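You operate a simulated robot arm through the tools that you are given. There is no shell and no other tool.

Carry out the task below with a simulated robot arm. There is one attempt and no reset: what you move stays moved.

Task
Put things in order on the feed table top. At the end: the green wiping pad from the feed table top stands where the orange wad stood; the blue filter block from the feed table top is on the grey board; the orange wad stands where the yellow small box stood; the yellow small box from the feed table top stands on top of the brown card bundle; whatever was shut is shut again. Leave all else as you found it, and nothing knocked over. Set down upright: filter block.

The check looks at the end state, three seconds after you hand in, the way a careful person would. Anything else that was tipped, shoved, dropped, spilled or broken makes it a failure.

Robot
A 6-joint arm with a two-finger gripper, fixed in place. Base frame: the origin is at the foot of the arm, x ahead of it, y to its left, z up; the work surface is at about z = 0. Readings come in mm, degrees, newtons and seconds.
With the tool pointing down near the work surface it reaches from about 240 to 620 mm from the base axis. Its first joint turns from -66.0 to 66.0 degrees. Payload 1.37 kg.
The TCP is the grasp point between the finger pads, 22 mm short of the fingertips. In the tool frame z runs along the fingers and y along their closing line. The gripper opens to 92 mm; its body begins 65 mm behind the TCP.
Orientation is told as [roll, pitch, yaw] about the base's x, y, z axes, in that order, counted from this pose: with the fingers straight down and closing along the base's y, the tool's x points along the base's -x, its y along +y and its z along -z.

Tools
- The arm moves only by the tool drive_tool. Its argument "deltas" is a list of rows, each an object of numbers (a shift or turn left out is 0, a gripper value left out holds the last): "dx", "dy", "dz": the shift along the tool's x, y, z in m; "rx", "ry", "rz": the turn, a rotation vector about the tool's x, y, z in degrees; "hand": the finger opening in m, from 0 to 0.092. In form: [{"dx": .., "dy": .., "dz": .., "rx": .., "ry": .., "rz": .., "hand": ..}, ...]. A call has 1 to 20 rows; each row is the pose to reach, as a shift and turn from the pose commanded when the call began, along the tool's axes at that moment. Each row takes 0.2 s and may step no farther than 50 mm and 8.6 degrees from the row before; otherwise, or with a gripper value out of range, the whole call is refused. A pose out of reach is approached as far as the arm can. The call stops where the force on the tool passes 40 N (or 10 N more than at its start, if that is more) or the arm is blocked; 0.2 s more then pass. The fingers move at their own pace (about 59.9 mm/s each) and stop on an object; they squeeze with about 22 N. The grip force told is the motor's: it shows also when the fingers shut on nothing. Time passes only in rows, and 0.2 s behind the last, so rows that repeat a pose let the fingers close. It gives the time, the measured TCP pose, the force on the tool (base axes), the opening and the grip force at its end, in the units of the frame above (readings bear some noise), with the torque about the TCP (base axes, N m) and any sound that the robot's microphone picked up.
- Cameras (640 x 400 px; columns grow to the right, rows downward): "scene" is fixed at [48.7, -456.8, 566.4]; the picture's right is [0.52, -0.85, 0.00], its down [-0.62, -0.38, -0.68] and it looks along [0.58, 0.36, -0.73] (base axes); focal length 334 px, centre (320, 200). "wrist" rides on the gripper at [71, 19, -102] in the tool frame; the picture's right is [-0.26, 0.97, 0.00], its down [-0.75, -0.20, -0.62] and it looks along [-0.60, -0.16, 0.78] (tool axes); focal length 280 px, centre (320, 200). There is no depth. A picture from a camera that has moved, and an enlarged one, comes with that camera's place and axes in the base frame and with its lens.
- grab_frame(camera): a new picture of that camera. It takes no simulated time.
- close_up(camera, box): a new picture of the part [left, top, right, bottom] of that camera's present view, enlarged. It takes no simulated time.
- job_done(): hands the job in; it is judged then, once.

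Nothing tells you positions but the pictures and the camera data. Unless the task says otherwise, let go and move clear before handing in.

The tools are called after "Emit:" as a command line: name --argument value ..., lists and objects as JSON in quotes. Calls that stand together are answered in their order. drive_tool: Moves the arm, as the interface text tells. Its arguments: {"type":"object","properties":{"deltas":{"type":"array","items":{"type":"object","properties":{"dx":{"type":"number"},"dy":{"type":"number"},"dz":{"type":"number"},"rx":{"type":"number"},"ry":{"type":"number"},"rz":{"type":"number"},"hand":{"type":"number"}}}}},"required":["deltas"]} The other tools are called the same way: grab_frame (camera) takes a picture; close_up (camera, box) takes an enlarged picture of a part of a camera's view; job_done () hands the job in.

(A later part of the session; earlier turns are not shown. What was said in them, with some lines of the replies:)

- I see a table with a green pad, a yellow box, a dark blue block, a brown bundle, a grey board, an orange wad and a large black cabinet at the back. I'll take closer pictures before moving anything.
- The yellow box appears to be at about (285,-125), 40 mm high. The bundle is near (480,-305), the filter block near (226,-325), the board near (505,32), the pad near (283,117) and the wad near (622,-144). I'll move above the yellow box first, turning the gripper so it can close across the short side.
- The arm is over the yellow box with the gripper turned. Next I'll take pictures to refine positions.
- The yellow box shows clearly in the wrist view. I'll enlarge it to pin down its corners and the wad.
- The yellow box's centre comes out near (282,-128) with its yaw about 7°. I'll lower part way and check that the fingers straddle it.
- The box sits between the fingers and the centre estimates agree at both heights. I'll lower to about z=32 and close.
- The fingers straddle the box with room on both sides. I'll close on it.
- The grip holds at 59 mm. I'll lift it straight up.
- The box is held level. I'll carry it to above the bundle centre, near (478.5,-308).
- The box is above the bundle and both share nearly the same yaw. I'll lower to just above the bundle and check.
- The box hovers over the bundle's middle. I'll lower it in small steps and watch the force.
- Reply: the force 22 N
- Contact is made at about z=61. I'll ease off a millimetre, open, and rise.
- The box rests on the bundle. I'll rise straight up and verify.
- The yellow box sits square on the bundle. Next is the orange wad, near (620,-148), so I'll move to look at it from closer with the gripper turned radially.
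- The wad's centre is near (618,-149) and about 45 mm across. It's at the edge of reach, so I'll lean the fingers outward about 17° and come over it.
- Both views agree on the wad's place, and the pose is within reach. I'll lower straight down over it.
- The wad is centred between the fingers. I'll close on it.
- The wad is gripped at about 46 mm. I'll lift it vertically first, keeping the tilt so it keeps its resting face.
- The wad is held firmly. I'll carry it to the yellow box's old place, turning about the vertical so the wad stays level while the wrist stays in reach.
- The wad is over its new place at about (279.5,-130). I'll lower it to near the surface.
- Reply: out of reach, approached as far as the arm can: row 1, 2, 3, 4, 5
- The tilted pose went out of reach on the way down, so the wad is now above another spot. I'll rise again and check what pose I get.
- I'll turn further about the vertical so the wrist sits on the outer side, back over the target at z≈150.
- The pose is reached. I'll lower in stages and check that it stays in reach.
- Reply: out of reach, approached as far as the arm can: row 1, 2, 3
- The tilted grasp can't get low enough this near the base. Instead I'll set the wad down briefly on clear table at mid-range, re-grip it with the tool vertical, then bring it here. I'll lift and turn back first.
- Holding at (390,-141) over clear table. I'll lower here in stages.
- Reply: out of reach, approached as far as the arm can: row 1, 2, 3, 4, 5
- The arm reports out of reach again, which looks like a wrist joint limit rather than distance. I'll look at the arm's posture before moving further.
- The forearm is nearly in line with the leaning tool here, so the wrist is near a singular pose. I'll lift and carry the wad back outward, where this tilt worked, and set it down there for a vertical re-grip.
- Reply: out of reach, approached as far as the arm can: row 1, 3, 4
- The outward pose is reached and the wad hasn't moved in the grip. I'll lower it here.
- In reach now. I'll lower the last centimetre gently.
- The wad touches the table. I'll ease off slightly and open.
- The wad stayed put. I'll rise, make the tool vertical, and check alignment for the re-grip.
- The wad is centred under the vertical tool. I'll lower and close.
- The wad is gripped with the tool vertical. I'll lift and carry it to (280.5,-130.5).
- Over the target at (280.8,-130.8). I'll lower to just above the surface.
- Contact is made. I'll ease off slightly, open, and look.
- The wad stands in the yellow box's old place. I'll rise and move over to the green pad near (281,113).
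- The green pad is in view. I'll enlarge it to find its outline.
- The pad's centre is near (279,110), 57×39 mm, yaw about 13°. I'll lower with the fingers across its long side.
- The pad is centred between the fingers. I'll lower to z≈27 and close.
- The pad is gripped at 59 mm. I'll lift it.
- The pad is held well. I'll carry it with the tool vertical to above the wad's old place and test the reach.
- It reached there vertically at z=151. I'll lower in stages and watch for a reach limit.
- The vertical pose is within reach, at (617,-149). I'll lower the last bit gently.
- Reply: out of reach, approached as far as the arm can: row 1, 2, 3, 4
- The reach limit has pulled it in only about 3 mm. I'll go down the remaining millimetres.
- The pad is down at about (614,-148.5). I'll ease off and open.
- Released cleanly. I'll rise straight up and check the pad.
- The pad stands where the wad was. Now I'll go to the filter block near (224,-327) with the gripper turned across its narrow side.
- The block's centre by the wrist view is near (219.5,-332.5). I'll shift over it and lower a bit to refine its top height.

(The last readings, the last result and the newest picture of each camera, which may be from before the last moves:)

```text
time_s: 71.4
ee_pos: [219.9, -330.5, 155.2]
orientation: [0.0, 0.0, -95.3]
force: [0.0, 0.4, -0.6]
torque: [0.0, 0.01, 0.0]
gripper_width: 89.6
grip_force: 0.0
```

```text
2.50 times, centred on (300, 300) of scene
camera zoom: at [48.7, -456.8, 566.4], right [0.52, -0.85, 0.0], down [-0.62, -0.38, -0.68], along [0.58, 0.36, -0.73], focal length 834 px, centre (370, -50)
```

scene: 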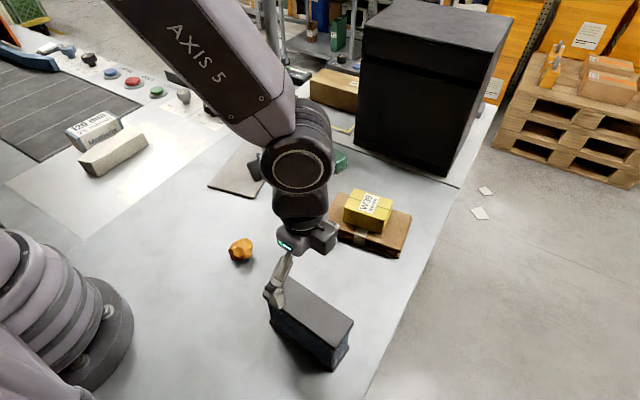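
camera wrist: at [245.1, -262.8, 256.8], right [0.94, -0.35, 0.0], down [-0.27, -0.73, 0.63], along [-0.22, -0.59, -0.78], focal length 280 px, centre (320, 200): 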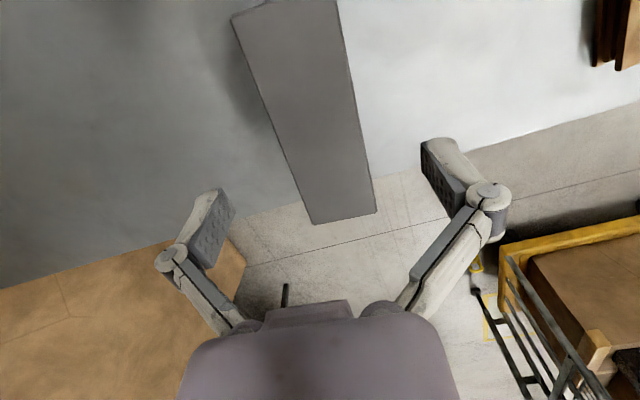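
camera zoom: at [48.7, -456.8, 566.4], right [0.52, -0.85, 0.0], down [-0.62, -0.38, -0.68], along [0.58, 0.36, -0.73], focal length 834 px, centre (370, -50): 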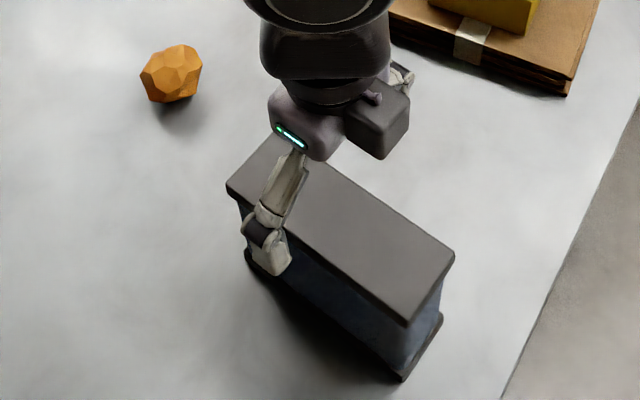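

The centre agrees at both heights. The body is recessed under the lips, so I'll hold it by the top lip with the pads at about z=97. Lowering now.

Emit:
drive_tool --deltas '[{"dz": 0.02}, {"dz": 0.04}, {"dz": 0.058}, {"dz": 0.058}]'

Emit:
grab_frame --camera "wrist"

Emit:
close_up --camera "scene" --box '[220, 240, 380, 380]'

```text
time_s: 72.4
ee_pos: [221.4, -330.9, 95.5]
orientation: [0.0, 0.1, -95.3]
force: [-0.5, 0.7, 0.4]
torque: [0.0, -0.02, -0.02]
gripper_width: 89.7
grip_force: 0.1
```

```text
taken
camera wrist: at [245.8, -262.8, 197.1], right [0.94, -0.35, 0.0], down [-0.27, -0.73, 0.63], along [-0.22, -0.59, -0.78], focal length 280 px, centre (320, 200)
```

wrist: 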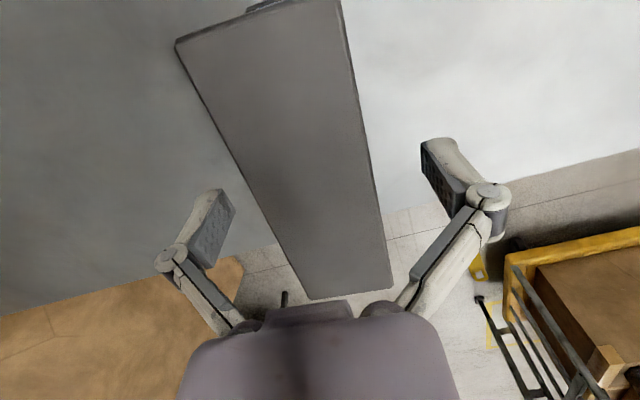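

```text
2.86 times, centred on (300, 310) of scene
camera zoom: at [48.7, -456.8, 566.4], right [0.52, -0.85, 0.0], down [-0.62, -0.38, -0.68], along [0.58, 0.36, -0.73], focal length 953 px, centre (377, -114)
```

zoom: 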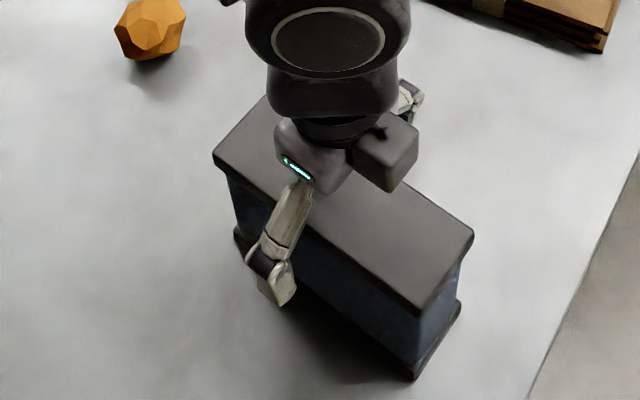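

The fingers straddle the block evenly. I'll raise 4 mm so the pads meet the lip squarely, then close.

Emit:
drive_tool --deltas '[{"dz": -0.004}, {"dz": -0.004, "hand": 0.03}, {"dz": -0.004, "hand": 0.03}, {"dz": -0.004, "hand": 0.03}, {"dz": -0.004, "hand": 0.03}, {"dz": -0.004, "hand": 0.03}]'

Emit:
grab_frame --camera "wrist"

Emit:
close_up --camera "scene" --box '[240, 250, 360, 350]'

```text
time_s: 73.8
ee_pos: [219.4, -331.9, 100.0]
orientation: [0.1, 0.1, -95.3]
force: [-1.7, 0.5, 5.6]
torque: [0.09, 0.08, 0.01]
gripper_width: 47.7
grip_force: 21.8
```

```text
taken
camera wrist: at [245.5, -262.6, 201.4], right [0.94, -0.35, 0.0], down [-0.27, -0.73, 0.63], along [-0.22, -0.59, -0.78], focal length 280 px, centre (320, 200)
```

wrist: 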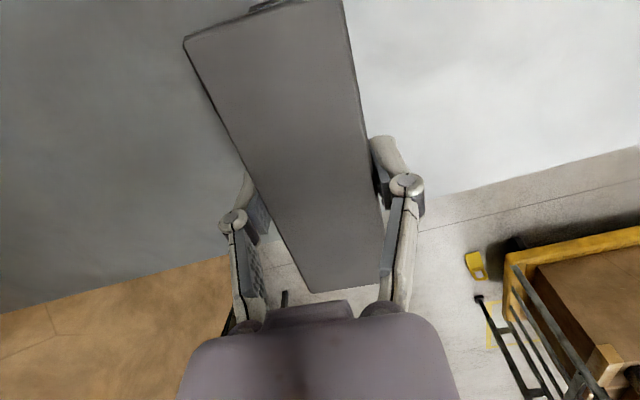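

```text
4.00 times, centred on (300, 300) of scene
camera zoom: at [48.7, -456.8, 566.4], right [0.52, -0.85, 0.0], down [-0.62, -0.38, -0.68], along [0.58, 0.36, -0.73], focal length 1334 px, centre (400, -200)
```

zoom: 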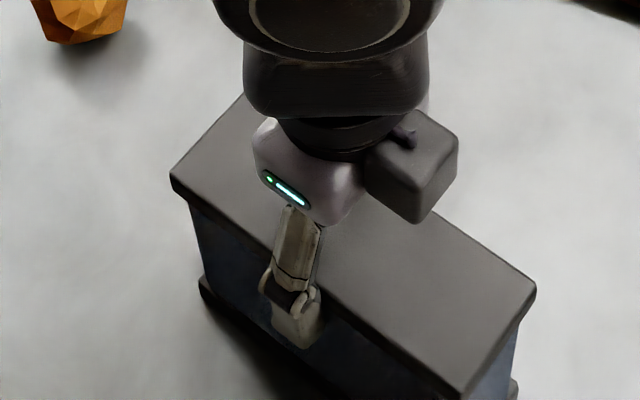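

The lip is gripped at 47.7 mm. I'll lift a little and check weight and slip.

Emit:
drive_tool --deltas '[{"dz": -0.004}, {"dz": -0.01}, {"dz": -0.02}, {"dz": -0.02}]'

Emit:
grab_frame --camera "wrist"

Emit:
close_up --camera "scene" --box '[230, 240, 370, 380]'

```text
time_s: 74.8
ee_pos: [219.1, -330.3, 121.4]
orientation: [-0.1, 0.0, -95.3]
force: [-0.6, -0.4, -0.8]
torque: [0.0, -0.02, 0.0]
gripper_width: 47.4
grip_force: 22.0
```

```text
taken
camera wrist: at [245.3, -262.9, 222.6], right [0.94, -0.35, 0.0], down [-0.27, -0.73, 0.63], along [-0.22, -0.59, -0.78], focal length 280 px, centre (320, 200)
```

wrist: 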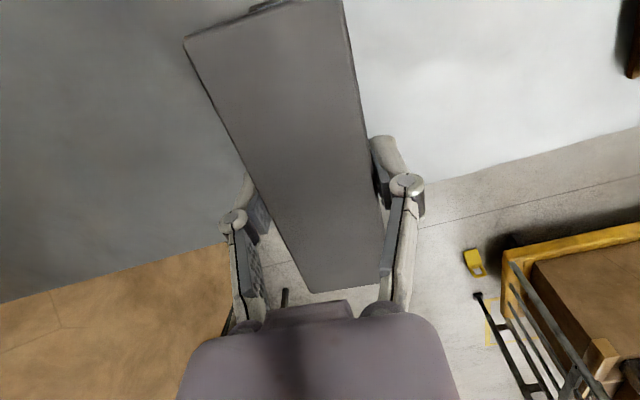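

```text
2.86 times, centred on (300, 310) of scene
camera zoom: at [48.7, -456.8, 566.4], right [0.52, -0.85, 0.0], down [-0.62, -0.38, -0.68], along [0.58, 0.36, -0.73], focal length 953 px, centre (377, -114)
```

zoom: 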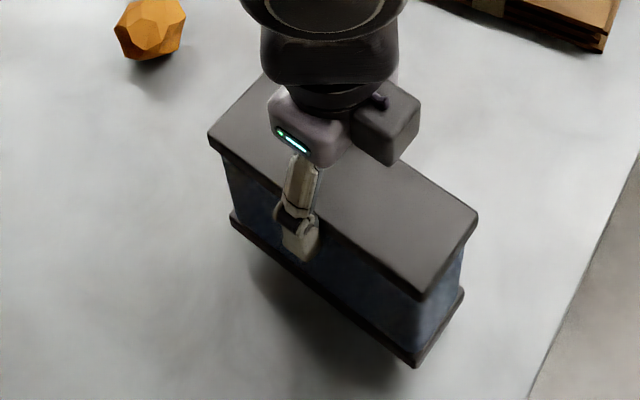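

The block lifts cleanly and level. I'll raise it well clear and carry it to the board while turning it to match the board's long direction.

Emit:
drive_tool --deltas '[{"dz": -0.035}, {"dz": -0.075}, {"dz": -0.109}, {"dx": 0.02967, "dy": 0.01852, "dz": -0.109, "rz": -8.215}, {"dx": 0.05934, "dy": 0.03705, "dz": -0.109, "rz": -16.431}, {"dx": 0.08901, "dy": 0.05557, "dz": -0.109, "rz": -24.646}, {"dx": 0.11868, "dy": 0.07409, "dz": -0.109, "rz": -32.862}, {"dx": 0.14835, "dy": 0.09262, "dz": -0.109, "rz": -41.077}, {"dx": 0.17802, "dy": 0.11114, "dz": -0.109, "rz": -49.292}, {"dx": 0.20768, "dy": 0.12966, "dz": -0.109, "rz": -57.508}, {"dx": 0.23735, "dy": 0.14818, "dz": -0.109, "rz": -65.723}, {"dx": 0.26702, "dy": 0.16671, "dz": -0.109, "rz": -73.938}, {"dx": 0.29669, "dy": 0.18523, "dz": -0.109, "rz": -82.154}, {"dx": 0.32636, "dy": 0.20375, "dz": -0.109, "rz": -90.369}, {"dx": 0.35603, "dy": 0.22228, "dz": -0.109, "rz": -98.585}, {"dx": 0.3857, "dy": 0.2408, "dz": -0.109, "rz": -106.8}, {"dx": 0.3857, "dy": 0.2408, "dz": -0.109, "rz": -106.8}]'

Emit:
grab_frame --camera "wrist"

Emit:
grab_frame --camera "scene"

```text
time_s: 78.4
ee_pos: [493.7, 28.7, 232.0]
orientation: [0.0, -0.1, 11.6]
force: [0.9, -0.1, -1.4]
torque: [-0.03, 0.02, 0.01]
gripper_width: 47.8
grip_force: 21.8
```

```text
taken
camera wrist: at [419.6, 33.1, 332.4], right [0.06, 1.0, 0.0], down [0.78, -0.05, 0.62], along [0.62, -0.04, -0.78], focal length 280 px, centre (320, 200)
```

wrist: 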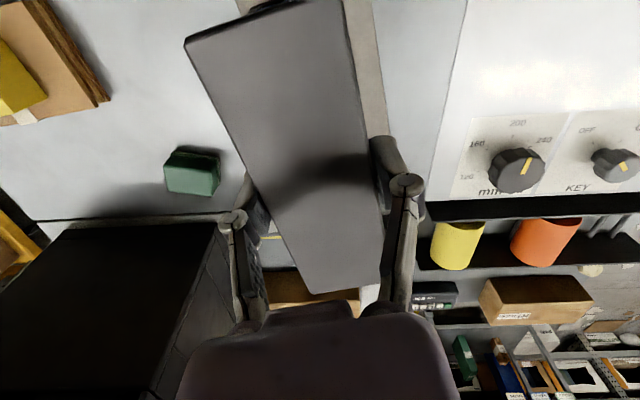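

```text
taken
```

scene: 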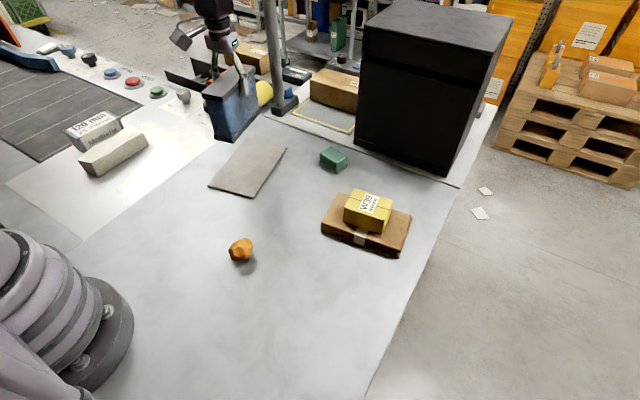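

The block is over the board centre at about (493,29), aligned with its 12° yaw. I'll lower it to just above the board.

Emit:
drive_tool --deltas '[{"dz": 0.03}, {"dz": 0.06}, {"dz": 0.09}, {"dz": 0.115}, {"dz": 0.115}]'

Emit:
close_up --camera "scene" --box '[170, 60, 330, 210]'

Emit:
grab_frame --camera "wrist"

```text
time_s: 79.6
ee_pos: [495.7, 30.3, 114.4]
orientation: [0.0, -0.1, 11.5]
force: [-0.1, 0.3, -1.1]
torque: [0.01, -0.02, 0.01]
gripper_width: 47.7
grip_force: 22.0
```

```text
2.67 times, centred on (250, 135) of scene
camera zoom: at [48.7, -456.8, 566.4], right [0.52, -0.85, 0.0], down [-0.62, -0.38, -0.68], along [0.58, 0.36, -0.73], focal length 890 px, centre (507, 373)
```

zoom: 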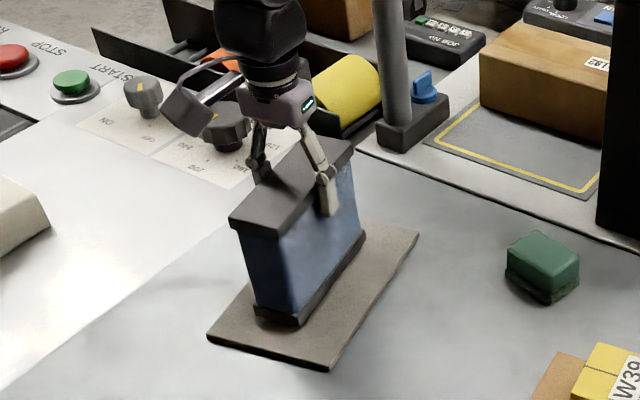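

```text
taken
camera wrist: at [421.9, 34.9, 216.1], right [0.06, 1.0, 0.0], down [0.78, -0.05, 0.63], along [0.62, -0.04, -0.78], focal length 280 px, centre (320, 200)
```

wrist: 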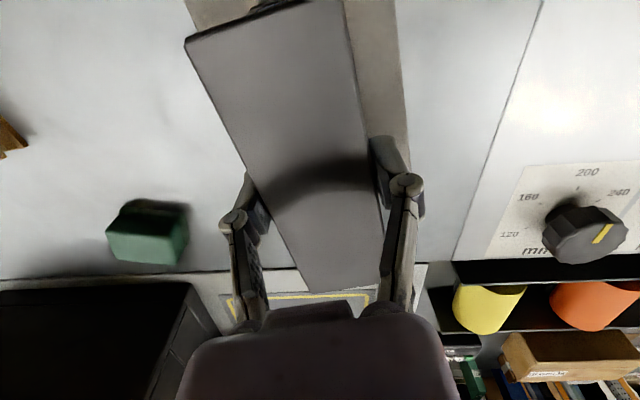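

The block is just above the board, well inside its edges. I'll go down in small steps.

Emit:
drive_tool --deltas '[{"dz": 0.0025}, {"dz": 0.005}, {"dz": 0.005}]'

```text
time_s: 80.4
ee_pos: [495.1, 30.8, 110.1]
orientation: [0.1, 0.0, 11.6]
force: [0.8, 0.0, -0.9]
torque: [-0.02, 0.0, 0.02]
gripper_width: 47.5
grip_force: 21.9
```

Emit:
drive_tool --deltas '[{"dz": 0.001}, {"dz": 0.002}, {"dz": 0.002}]'

```text
time_s: 81.2
ee_pos: [495.4, 31.1, 107.7]
orientation: [0.0, 0.0, 11.5]
force: [-0.3, 0.1, 1.2]
torque: [0.13, 0.06, -0.02]
gripper_width: 47.3
grip_force: 22.2
```

Emit:
drive_tool --deltas '[{"dz": 0.0006}, {"dz": 0.0012}, {"dz": 0.0012}]'

Emit:
close_up --camera "scene" --box '[190, 90, 310, 210]'

```text
time_s: 82.0
ee_pos: [496.1, 30.4, 108.2]
orientation: [-0.1, -0.2, 11.4]
force: [-3.6, -2.1, 17.8]
torque: [-0.1, 0.15, 0.03]
gripper_width: 47.7
grip_force: 21.7
```

```text
3.33 times, centred on (250, 150) of scene
camera zoom: at [48.6, -456.8, 566.4], right [0.52, -0.85, 0.0], down [-0.62, -0.38, -0.68], along [0.58, 0.36, -0.73], focal length 1112 px, centre (553, 367)
```

zoom: 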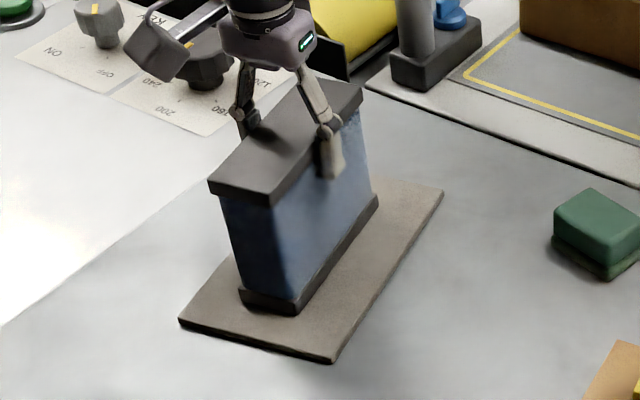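

The block is down flat on the board with margin on all sides. I'll ease off and open.

Emit:
drive_tool --deltas '[{"dz": -0.0008}, {"dz": -0.0008}, {"dz": -0.0008, "hand": 0.065}, {"dz": -0.0008, "hand": 0.09}, {"dz": -0.0008, "hand": 0.09}, {"dz": -0.0008, "hand": 0.09}]'

Emit:
grab_frame --camera "wrist"

Emit:
close_up --camera "scene" --box '[190, 90, 310, 210]'

```text
time_s: 83.4
ee_pos: [496.7, 30.9, 106.0]
orientation: [0.0, 0.0, 11.5]
force: [0.2, 0.1, -0.3]
torque: [-0.02, 0.0, 0.02]
gripper_width: 90.1
grip_force: 0.0
```

```text
taken
camera wrist: at [422.3, 35.2, 208.7], right [0.06, 1.0, 0.0], down [0.78, -0.05, 0.63], along [0.62, -0.04, -0.78], focal length 280 px, centre (320, 200)
```

wrist: 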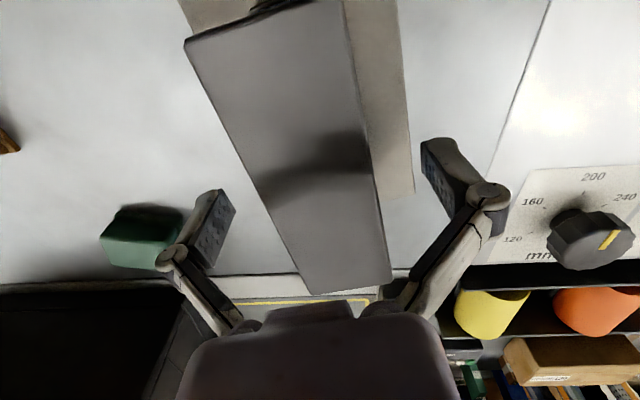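

```text
3.33 times, centred on (250, 150) of scene
camera zoom: at [48.7, -456.8, 566.4], right [0.52, -0.85, 0.0], down [-0.62, -0.38, -0.68], along [0.58, 0.36, -0.73], focal length 1112 px, centre (553, 367)
```

zoom: 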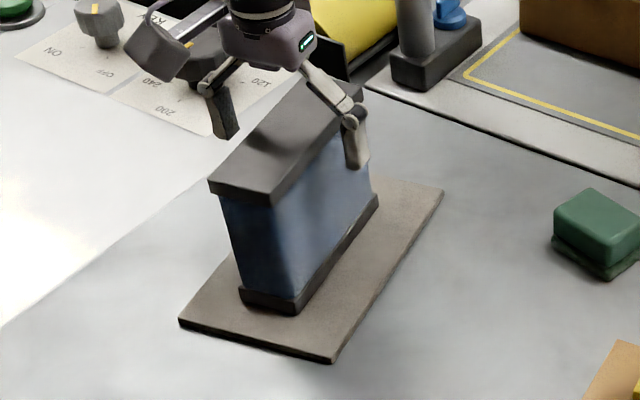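

Released, and the block stands upright. I'll rise straight up and back away, then look over everything.

Emit:
drive_tool --deltas '[{"dz": -0.02}, {"dz": -0.05}, {"dz": -0.09}, {"dz": -0.13}, {"dz": -0.16}, {"dz": -0.18}, {"dx": 0.045, "dz": -0.18}, {"dx": 0.09, "dz": -0.18}, {"dx": 0.13, "dz": -0.18}, {"dx": 0.13, "dz": -0.18}]'

Emit:
grab_frame --camera "scene"

Emit:
grab_frame --camera "wrist"

Emit:
close_up --camera "scene" --box '[190, 100, 430, 280]'

```text
time_s: 85.6
ee_pos: [369.8, 5.9, 286.3]
orientation: [0.0, 0.1, 11.5]
force: [0.1, 0.9, -0.2]
torque: [0.04, -0.02, 0.0]
gripper_width: 89.9
grip_force: 0.0
```

```text
taken
```

scene: 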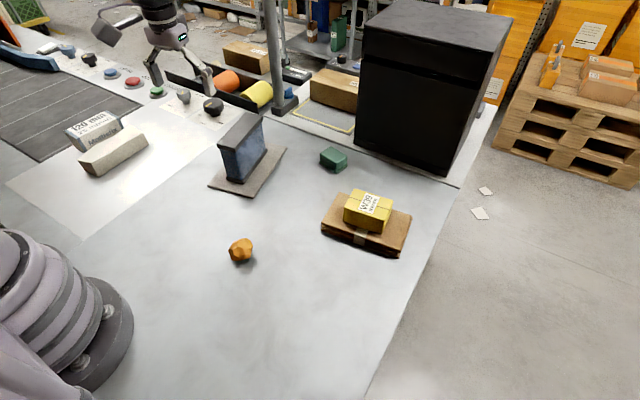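

```text
taken
camera wrist: at [295.3, 10.5, 387.9], right [0.06, 1.0, 0.0], down [0.78, -0.05, 0.63], along [0.62, -0.04, -0.78], focal length 280 px, centre (320, 200)
```

wrist: 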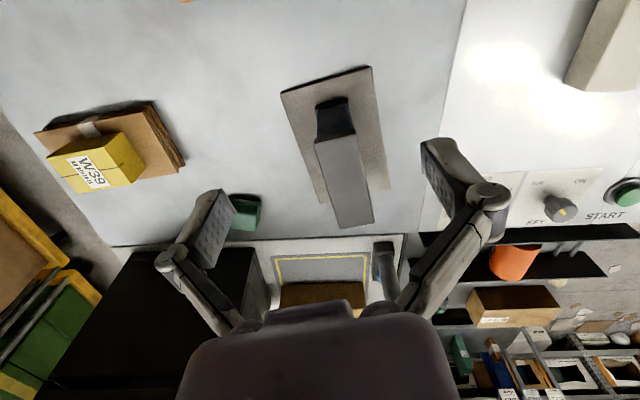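

```text
2.22 times, centred on (310, 190) of scene
camera zoom: at [48.7, -456.8, 566.4], right [0.52, -0.85, 0.0], down [-0.62, -0.38, -0.68], along [0.58, 0.36, -0.73], focal length 741 px, centre (342, 222)
```

zoom: 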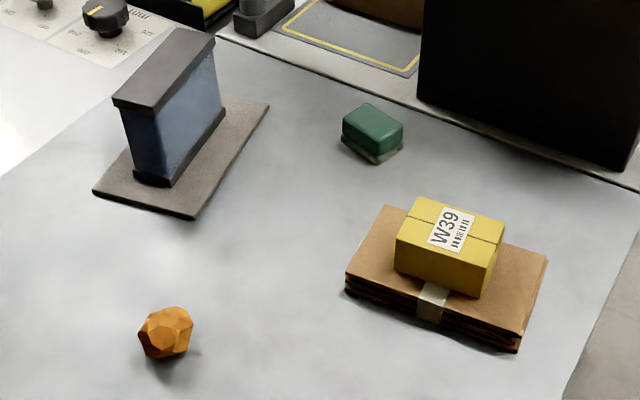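

The final views show everything in place:
- **Block:** upright on the board.
- **Pad:** where the wad was.
- **Wad:** where the yellow box was.
- **Yellow box:** on the bundle.

I opened nothing, and the gripper is empty and clear, so I'm handing in.

Emit:
job_done

```text
The job is handed in.
```

The table is arranged as asked, and I've handed the job in. I don't have the result of the check yet. These positions come from my last camera views and the arm's readings:

- **Yellow small box:** it sits level on top of the brown card bundle, near its centre.
- **Orange wad:** it stands where the yellow box stood. On the way I set it down once on clear table and gripped it again, because my first grip could not get low enough near the base.
- **Green wiping pad:** it stands where the wad stood, about 4 mm short of the exact spot because that is at the limit of the arm's reach.
- **Blue filter block:** it stands upright on the grey board, turned to lie along the board's long side with space on every edge.

I opened nothing, so nothing needed shutting again. In the final picture nothing is tipped, and the bundle and board look where they were. The gripper is empty and clear of everything.
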